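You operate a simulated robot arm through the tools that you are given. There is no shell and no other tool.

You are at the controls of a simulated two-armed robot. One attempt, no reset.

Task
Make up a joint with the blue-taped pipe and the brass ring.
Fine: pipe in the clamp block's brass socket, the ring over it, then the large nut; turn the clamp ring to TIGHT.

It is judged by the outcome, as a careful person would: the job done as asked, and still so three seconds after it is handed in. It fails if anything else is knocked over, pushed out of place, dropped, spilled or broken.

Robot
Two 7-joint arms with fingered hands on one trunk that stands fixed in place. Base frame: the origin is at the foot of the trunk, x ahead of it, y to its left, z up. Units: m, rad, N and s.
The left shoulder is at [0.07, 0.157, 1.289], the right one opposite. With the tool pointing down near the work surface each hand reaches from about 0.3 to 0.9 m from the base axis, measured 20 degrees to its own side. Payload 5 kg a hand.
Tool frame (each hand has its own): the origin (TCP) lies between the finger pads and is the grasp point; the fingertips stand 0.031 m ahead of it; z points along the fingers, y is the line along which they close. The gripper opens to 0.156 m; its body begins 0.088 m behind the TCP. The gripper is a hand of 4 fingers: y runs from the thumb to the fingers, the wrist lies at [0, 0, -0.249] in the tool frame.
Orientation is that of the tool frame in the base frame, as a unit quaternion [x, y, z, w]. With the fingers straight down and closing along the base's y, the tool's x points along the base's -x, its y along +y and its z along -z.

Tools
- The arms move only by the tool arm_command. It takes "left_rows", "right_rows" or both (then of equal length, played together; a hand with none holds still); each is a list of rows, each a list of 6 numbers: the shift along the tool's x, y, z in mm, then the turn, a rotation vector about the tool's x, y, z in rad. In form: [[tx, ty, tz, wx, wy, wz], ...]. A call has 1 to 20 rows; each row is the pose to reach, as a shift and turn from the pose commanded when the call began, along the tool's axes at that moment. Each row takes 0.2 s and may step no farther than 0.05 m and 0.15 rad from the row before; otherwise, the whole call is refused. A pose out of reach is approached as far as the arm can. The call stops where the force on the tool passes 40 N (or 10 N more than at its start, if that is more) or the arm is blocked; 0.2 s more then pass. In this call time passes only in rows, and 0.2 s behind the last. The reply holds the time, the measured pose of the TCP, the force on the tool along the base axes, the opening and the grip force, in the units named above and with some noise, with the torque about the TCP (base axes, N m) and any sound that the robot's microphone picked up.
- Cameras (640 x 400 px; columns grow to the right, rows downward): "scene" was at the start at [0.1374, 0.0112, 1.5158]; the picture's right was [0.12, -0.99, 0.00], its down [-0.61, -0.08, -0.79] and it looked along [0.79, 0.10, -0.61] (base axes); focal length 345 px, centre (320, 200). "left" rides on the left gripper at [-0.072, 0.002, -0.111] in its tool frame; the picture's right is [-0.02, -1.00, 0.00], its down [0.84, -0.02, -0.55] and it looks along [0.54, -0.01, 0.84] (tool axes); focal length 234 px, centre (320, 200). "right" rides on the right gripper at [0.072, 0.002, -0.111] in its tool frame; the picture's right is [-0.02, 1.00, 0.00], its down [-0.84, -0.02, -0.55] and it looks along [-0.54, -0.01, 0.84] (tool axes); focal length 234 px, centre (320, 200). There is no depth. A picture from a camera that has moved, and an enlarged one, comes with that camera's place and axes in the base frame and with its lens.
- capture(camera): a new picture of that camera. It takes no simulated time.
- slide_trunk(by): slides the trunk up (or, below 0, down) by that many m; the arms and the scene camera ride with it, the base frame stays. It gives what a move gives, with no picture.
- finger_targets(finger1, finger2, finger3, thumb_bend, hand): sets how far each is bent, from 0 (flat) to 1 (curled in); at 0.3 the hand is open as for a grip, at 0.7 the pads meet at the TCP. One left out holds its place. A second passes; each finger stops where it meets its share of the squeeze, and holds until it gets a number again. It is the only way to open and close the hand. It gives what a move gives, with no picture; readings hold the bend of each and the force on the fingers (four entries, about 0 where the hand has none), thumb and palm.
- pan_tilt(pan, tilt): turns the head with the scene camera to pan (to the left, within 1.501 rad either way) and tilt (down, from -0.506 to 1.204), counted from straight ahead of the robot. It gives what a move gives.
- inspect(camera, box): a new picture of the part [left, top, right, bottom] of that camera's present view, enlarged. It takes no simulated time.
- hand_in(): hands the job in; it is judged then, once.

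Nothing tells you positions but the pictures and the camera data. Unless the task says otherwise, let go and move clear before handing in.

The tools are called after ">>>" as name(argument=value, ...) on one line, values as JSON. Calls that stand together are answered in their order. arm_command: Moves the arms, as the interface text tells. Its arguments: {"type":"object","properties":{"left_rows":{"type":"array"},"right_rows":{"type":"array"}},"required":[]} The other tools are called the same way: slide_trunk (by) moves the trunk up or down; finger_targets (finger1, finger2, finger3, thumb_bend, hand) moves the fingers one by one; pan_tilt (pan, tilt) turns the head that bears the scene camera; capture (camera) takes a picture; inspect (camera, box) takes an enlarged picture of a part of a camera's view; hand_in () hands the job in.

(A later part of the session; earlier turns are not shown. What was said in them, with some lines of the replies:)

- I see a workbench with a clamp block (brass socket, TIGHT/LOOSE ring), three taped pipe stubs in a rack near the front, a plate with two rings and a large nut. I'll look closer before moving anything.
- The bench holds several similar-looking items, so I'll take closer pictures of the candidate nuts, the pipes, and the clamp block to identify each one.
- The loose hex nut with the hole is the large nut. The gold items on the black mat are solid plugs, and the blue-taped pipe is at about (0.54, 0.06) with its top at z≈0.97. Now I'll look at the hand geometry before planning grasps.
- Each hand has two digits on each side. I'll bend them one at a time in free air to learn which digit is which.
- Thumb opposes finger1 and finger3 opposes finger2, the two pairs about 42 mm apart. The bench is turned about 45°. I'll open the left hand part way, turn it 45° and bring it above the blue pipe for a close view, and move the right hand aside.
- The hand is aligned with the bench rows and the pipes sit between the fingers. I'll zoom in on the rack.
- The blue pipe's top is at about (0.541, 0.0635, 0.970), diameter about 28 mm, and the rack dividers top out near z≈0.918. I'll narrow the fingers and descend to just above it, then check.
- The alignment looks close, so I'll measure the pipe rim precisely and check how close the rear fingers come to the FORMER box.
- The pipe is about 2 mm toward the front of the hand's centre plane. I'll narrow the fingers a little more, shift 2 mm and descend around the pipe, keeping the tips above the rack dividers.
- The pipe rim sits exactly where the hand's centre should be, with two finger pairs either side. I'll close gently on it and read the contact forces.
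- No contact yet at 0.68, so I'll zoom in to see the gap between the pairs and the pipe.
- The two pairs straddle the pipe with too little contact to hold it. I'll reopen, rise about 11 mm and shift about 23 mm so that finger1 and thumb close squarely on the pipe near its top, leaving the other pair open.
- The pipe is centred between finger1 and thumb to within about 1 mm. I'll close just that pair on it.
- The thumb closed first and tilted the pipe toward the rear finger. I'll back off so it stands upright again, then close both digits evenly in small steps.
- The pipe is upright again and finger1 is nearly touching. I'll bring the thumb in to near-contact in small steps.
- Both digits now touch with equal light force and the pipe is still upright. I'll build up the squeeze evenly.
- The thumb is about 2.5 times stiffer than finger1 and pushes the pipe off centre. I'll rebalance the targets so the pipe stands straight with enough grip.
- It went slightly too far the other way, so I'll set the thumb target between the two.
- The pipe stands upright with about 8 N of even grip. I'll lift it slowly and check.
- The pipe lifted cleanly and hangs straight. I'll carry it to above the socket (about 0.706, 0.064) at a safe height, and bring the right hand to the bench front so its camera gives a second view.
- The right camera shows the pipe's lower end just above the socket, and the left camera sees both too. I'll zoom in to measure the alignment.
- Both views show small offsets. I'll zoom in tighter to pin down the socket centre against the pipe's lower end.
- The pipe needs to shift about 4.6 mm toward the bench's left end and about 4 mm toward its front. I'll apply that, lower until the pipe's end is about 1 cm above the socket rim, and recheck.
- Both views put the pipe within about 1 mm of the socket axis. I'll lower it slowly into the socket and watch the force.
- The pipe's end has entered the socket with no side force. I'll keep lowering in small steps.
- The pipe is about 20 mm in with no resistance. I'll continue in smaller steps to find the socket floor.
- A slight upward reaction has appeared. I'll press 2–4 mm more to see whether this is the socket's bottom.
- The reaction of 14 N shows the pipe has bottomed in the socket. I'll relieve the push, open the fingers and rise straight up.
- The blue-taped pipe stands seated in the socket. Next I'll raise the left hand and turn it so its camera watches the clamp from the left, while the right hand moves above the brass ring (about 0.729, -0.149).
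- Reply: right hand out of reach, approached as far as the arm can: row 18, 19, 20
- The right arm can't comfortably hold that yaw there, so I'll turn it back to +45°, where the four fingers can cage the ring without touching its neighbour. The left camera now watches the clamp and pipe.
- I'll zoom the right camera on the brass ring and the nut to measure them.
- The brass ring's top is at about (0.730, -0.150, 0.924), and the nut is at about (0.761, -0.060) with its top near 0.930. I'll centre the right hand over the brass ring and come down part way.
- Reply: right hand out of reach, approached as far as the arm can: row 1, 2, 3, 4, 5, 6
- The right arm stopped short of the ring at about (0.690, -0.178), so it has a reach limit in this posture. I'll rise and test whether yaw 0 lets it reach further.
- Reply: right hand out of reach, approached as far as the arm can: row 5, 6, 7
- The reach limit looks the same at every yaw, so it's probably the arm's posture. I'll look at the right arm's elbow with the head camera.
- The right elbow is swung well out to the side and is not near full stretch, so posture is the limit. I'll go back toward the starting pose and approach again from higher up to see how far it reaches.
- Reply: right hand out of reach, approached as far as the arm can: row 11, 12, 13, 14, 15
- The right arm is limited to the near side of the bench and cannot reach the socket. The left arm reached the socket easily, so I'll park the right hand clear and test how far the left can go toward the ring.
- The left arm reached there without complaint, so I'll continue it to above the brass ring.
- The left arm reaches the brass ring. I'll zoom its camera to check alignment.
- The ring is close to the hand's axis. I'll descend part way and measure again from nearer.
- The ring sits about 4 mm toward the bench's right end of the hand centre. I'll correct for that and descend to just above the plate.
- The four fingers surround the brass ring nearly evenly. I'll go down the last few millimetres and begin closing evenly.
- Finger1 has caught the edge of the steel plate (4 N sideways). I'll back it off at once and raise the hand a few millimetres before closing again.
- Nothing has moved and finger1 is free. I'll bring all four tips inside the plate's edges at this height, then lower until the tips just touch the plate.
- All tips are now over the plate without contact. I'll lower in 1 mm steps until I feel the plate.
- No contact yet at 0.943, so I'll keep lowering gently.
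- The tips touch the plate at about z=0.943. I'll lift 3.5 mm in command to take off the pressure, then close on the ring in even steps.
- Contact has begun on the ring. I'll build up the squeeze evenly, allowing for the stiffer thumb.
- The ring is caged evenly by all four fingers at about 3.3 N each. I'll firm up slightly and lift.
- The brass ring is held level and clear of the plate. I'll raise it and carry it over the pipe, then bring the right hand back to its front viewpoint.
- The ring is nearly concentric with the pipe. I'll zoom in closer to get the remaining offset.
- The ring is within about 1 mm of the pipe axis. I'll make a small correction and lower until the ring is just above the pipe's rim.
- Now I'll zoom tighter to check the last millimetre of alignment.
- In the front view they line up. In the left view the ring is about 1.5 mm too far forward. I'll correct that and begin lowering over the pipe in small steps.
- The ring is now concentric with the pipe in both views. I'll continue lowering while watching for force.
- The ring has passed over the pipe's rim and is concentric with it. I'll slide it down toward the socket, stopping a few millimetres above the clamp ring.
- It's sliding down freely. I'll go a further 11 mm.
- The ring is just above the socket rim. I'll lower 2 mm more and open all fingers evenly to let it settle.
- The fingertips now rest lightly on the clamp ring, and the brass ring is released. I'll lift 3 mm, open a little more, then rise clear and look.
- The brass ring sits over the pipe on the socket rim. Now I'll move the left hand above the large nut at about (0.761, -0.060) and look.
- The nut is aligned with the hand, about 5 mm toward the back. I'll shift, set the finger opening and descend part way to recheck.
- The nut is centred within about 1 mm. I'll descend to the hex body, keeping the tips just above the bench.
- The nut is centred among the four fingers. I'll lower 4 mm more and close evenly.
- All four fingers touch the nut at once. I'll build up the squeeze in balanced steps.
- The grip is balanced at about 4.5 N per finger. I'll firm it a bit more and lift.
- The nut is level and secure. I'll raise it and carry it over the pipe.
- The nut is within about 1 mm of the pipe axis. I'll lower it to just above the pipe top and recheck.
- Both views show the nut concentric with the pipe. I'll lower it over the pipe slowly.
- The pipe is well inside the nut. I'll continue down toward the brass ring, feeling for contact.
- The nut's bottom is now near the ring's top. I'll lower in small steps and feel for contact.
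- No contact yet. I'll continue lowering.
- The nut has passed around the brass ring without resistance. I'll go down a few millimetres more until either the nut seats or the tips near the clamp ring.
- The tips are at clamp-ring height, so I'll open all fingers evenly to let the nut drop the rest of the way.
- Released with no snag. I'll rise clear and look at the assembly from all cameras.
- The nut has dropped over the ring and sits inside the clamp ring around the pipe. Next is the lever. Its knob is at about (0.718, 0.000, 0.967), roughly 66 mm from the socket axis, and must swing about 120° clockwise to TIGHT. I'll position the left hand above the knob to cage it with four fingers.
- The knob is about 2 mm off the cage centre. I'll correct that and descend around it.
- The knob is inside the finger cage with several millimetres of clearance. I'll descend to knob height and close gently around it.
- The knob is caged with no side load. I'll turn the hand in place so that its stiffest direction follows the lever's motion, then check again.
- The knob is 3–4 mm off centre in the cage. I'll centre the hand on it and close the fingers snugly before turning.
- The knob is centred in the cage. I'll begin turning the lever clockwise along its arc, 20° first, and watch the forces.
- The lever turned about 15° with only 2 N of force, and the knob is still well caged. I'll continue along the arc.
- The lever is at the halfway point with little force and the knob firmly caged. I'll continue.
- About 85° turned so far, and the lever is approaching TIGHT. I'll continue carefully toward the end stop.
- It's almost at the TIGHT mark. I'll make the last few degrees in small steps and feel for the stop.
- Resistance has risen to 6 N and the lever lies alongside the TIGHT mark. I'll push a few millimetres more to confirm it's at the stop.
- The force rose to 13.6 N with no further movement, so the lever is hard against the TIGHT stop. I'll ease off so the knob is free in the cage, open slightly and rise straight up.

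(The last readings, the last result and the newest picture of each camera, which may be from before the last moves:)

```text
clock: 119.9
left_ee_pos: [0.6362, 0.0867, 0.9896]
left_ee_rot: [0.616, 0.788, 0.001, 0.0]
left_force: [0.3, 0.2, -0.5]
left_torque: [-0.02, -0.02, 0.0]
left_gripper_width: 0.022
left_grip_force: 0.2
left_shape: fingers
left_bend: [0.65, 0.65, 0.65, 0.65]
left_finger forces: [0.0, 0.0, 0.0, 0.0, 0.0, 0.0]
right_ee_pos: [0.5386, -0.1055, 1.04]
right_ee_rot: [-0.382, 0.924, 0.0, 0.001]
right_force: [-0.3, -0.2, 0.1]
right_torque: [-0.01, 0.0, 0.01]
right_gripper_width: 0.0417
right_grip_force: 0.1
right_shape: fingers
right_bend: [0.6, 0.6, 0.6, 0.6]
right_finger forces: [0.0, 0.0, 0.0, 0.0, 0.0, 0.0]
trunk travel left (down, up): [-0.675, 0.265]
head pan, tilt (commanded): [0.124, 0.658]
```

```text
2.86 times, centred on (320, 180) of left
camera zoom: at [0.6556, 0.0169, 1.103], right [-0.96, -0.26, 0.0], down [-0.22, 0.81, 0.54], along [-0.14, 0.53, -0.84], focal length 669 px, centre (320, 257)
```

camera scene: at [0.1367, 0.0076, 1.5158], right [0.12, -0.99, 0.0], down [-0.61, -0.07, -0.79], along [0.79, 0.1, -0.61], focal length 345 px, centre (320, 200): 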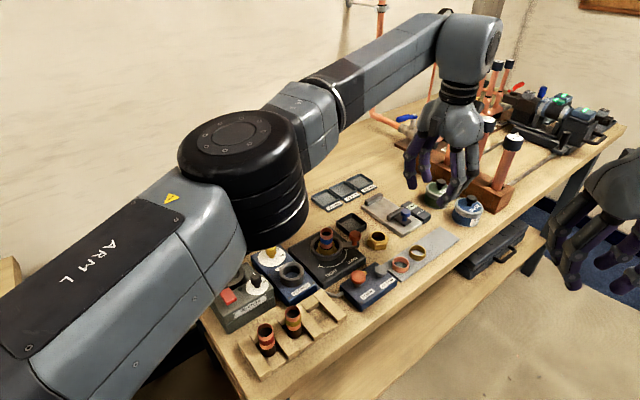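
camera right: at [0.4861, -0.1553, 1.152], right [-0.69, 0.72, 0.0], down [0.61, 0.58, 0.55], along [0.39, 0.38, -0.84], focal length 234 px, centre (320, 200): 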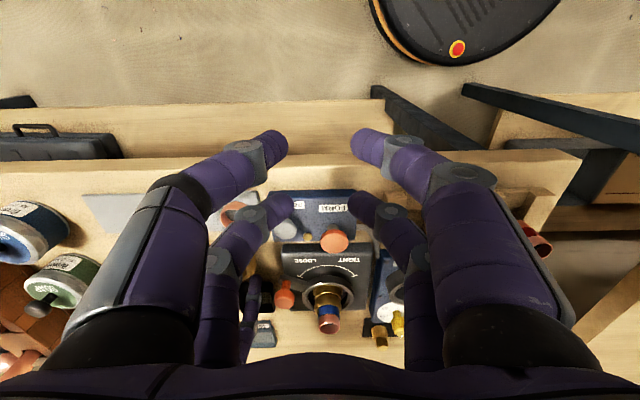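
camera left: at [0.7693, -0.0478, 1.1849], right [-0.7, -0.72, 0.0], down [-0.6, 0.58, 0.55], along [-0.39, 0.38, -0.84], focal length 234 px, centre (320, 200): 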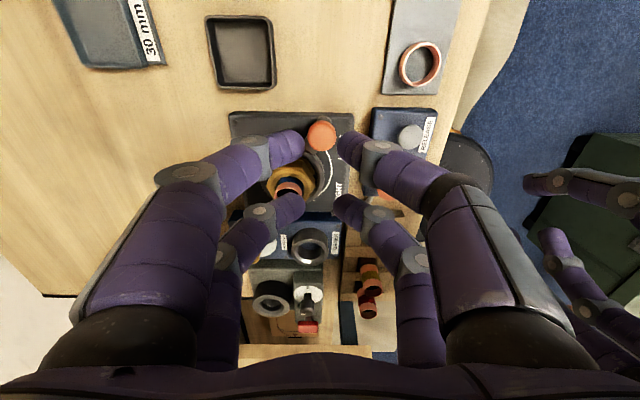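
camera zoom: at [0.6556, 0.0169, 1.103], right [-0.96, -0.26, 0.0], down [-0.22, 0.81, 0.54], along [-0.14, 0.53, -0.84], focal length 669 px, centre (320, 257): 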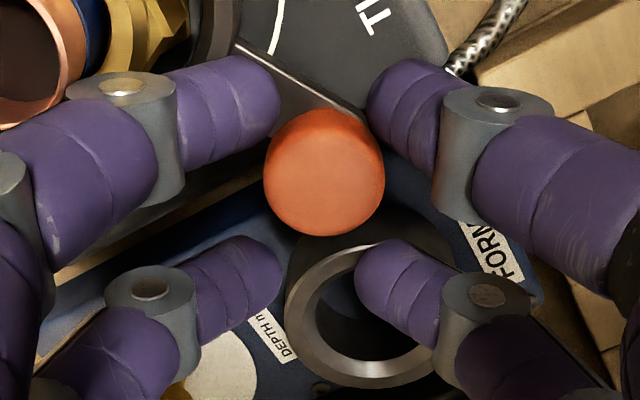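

The fingers are clear of the knob. I'll rise straight up and inspect the finished joint.

>>> arm_command(left_rows=[[0, 0, -12, 0, 0, 0], [0, 0, -30, 0, 0, 0], [0, 0, -60, 0, 0, 0], [0, 0, -100, 0, 0, 0]])

>>> inspect(camera="right", box=[260, 240, 400, 350])

>>> inspect(camera="scene", box=[250, 200, 390, 320])

>>> capture(camera="left")

```text
clock: 120.9
left_ee_pos: [0.6355, 0.0876, 1.0915]
left_ee_rot: [0.617, 0.787, 0.001, 0.0]
left_force: [-0.3, 0.3, -0.2]
left_torque: [0.04, -0.01, 0.0]
left_gripper_width: 0.0217
left_grip_force: 0.1
left_shape: fingers
left_bend: [0.65, 0.65, 0.65, 0.65]
left_finger forces: [0.0, 0.1, 0.1, 0.0, 0.0, 0.0]
right_ee_pos: [0.5376, -0.1063, 1.0404]
right_ee_rot: [-0.382, 0.924, 0.0, 0.0]
right_force: [-0.1, 0.1, -0.2]
right_torque: [-0.02, -0.01, -0.01]
right_gripper_width: 0.0417
right_grip_force: 0.0
right_shape: fingers
right_bend: [0.6, 0.6, 0.6, 0.6]
right_finger forces: [0.1, 0.0, 0.0, 0.1, 0.0, 0.1]
trunk travel left (down, up): [-0.675, 0.265]
head pan, tilt (commanded): [0.124, 0.658]
```

```text
3.64 times, centred on (330, 295) of right
camera zoom: at [0.4852, -0.1555, 1.1524], right [-0.69, 0.72, 0.0], down [0.61, 0.58, 0.55], along [0.4, 0.38, -0.84], focal length 852 px, centre (284, -146)
```

zoom: 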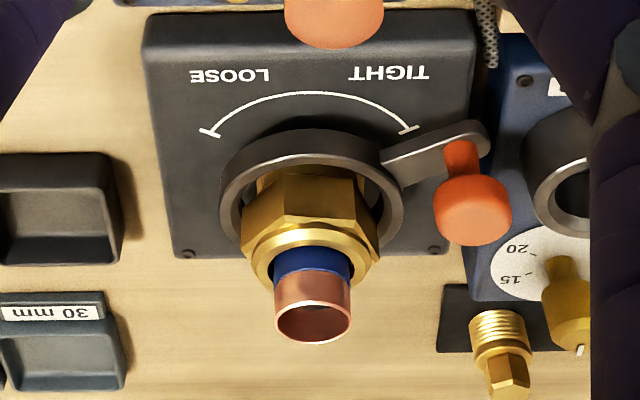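

```text
3.33 times, centred on (320, 260) of scene
camera zoom: at [0.1365, 0.0105, 1.5158], right [0.12, -0.99, 0.0], down [-0.61, -0.08, -0.79], along [0.79, 0.1, -0.61], focal length 1150 px, centre (320, 0)
```

zoom: 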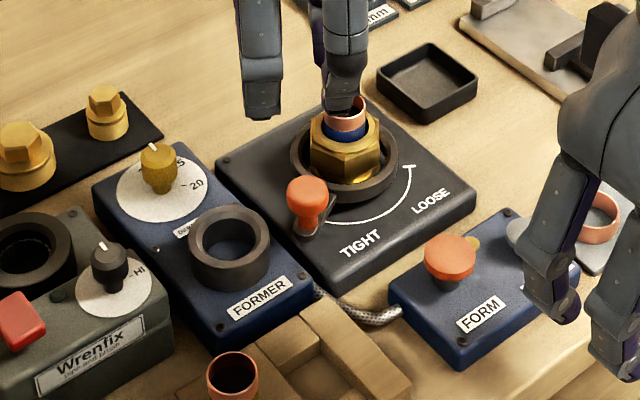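

```text
taken
camera left: at [0.6546, 0.017, 1.2034], right [-0.96, -0.26, 0.0], down [-0.22, 0.81, 0.55], along [-0.14, 0.53, -0.84], focal length 234 px, centre (320, 200)
```

left: 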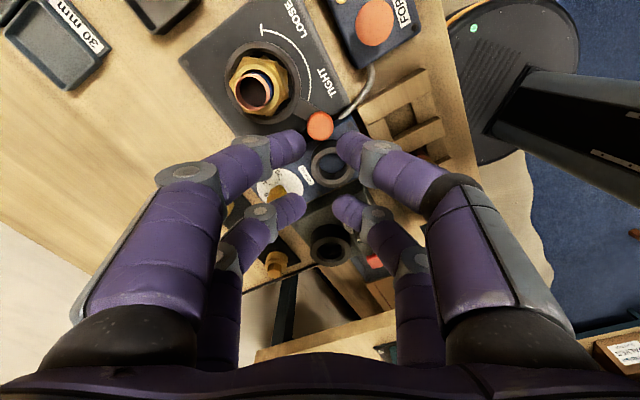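

The lever is at TIGHT and stayed there after release, with the pipe, ring and nut stacked in the clamp block. I'll move both hands well clear and take a final look at everything.

>>> arm_command(left_rows=[[0, 0, -30, 0, 0, 0], [0, 0, -60, 0, 0, -0.13], [18, 4.5, -80, 0, 0, -0.26], [36, 9, -100, 0, 0, -0.39], [54, 13.6, -120, 0, 0, -0.52], [72, 18, -120, 0, 0, -0.65], [91, 22.7, -120, 0, 0, -0.78], [109, 27.2, -120, 0, 0, -0.91], [127, 31.8, -120, 0, 0, -1.04], [145.5, 36.3, -120, 0, 0, -1.17]], right_rows=[[0, 0, -25, 0, 0, 0], [0, 0, -50, 0, 0, 0], [22, -8, -75, 0, 0, 0.1], [44, -16, -100, 0, 0, 0.2], [66, -24, -120, 0, 0, 0.3], [88, -32, -120, 0, 0, 0.4], [110, -40, -120, 0, 0, 0.5], [132, -48, -120, 0, 0, 0.6], [154, -56, -120, 0, 0, 0.7], [177, -64, -120, 0, 0, 0.785]])

>>> capture(camera="scene")

>>> inspect(camera="scene", box=[280, 210, 380, 290])

>>> inspect(camera="scene", box=[180, 170, 480, 380])

```text
clock: 123.1
left_ee_pos: [0.6343, 0.2363, 1.2111]
left_ee_rot: [0.078, 0.997, -0.001, 0.0]
left_force: [0.0, 0.6, -0.3]
left_torque: [0.0, -0.05, -0.03]
left_gripper_width: 0.0221
left_grip_force: 0.0
left_shape: fingers
left_bend: [0.65, 0.65, 0.65, 0.65]
left_finger forces: [0.0, 0.0, 0.1, 0.1, 0.1, 0.1]
right_ee_pos: [0.4564, -0.2759, 1.1626]
right_ee_rot: [0.001, 1.0, 0.001, 0.002]
right_force: [0.8, -0.9, -0.1]
right_torque: [0.02, -0.03, 0.02]
right_gripper_width: 0.0417
right_grip_force: 0.0
right_shape: fingers
right_bend: [0.6, 0.6, 0.6, 0.6]
right_finger forces: [0.1, 0.1, 0.0, 0.0, 0.0, 0.0]
trunk travel left (down, up): [-0.675, 0.265]
head pan, tilt (commanded): [0.124, 0.658]
```

```text
taken
camera scene: at [0.1358, 0.011, 1.516], right [0.12, -0.99, 0.0], down [-0.61, -0.08, -0.79], along [0.79, 0.1, -0.61], focal length 345 px, centre (320, 200)
```

scene: 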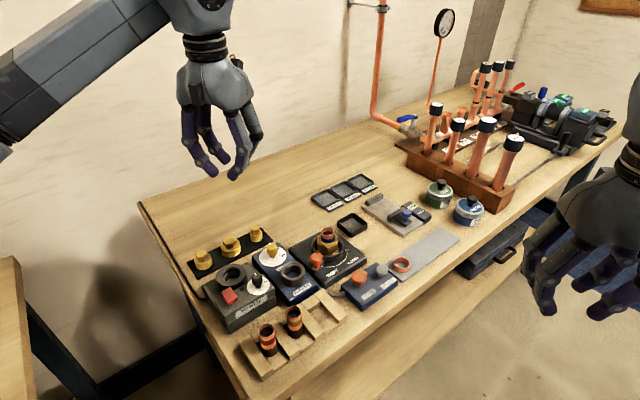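

```text
5.00 times, centred on (330, 250) of scene
camera zoom: at [0.1358, 0.011, 1.516], right [0.12, -0.99, 0.0], down [-0.61, -0.08, -0.79], along [0.79, 0.1, -0.61], focal length 1725 px, centre (270, -50)
```

zoom: 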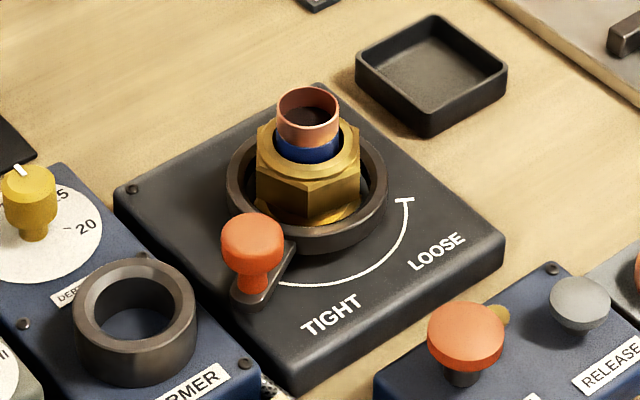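

```text
1.90 times, centred on (330, 275) of scene
camera zoom: at [0.1358, 0.011, 1.516], right [0.12, -0.99, 0.0], down [-0.61, -0.08, -0.79], along [0.79, 0.1, -0.61], focal length 657 px, centre (301, 57)
```

zoom: 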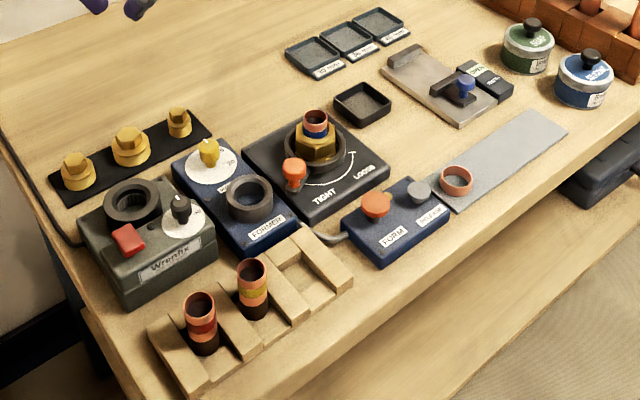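

The blue-taped pipe is in the brass socket with the brass ring and large nut over it, and the clamp lever rests at TIGHT. Nothing else on the bench has moved and both hands are clear, so I'm handing it in.

>>> hand_in()

```text
The job is handed in.
```

The joint is made up: the blue-taped pipe is seated in the brass socket, with the brass ring and then the large nut over it. I turned the clamp ring to TIGHT until the lever met its stop, and it stayed there after I let go.

- **Nut:** I took the loose brass hex nut as the large nut, since it was the only one with a hole to fit over the pipe.
- **Pipe:** I left the pipe end as it was and did not brush or form it, because the instructions didn't call for it.
- **Steel strip:** One fingertip caught the edge of the strip under the rings with about 4 N before I backed it off. I saw no shift in the strip.
- **Bench and hands:** Nothing else looks moved, dropped or knocked over in the final pictures, and both hands are clear.

The judging result hasn't come back yet.
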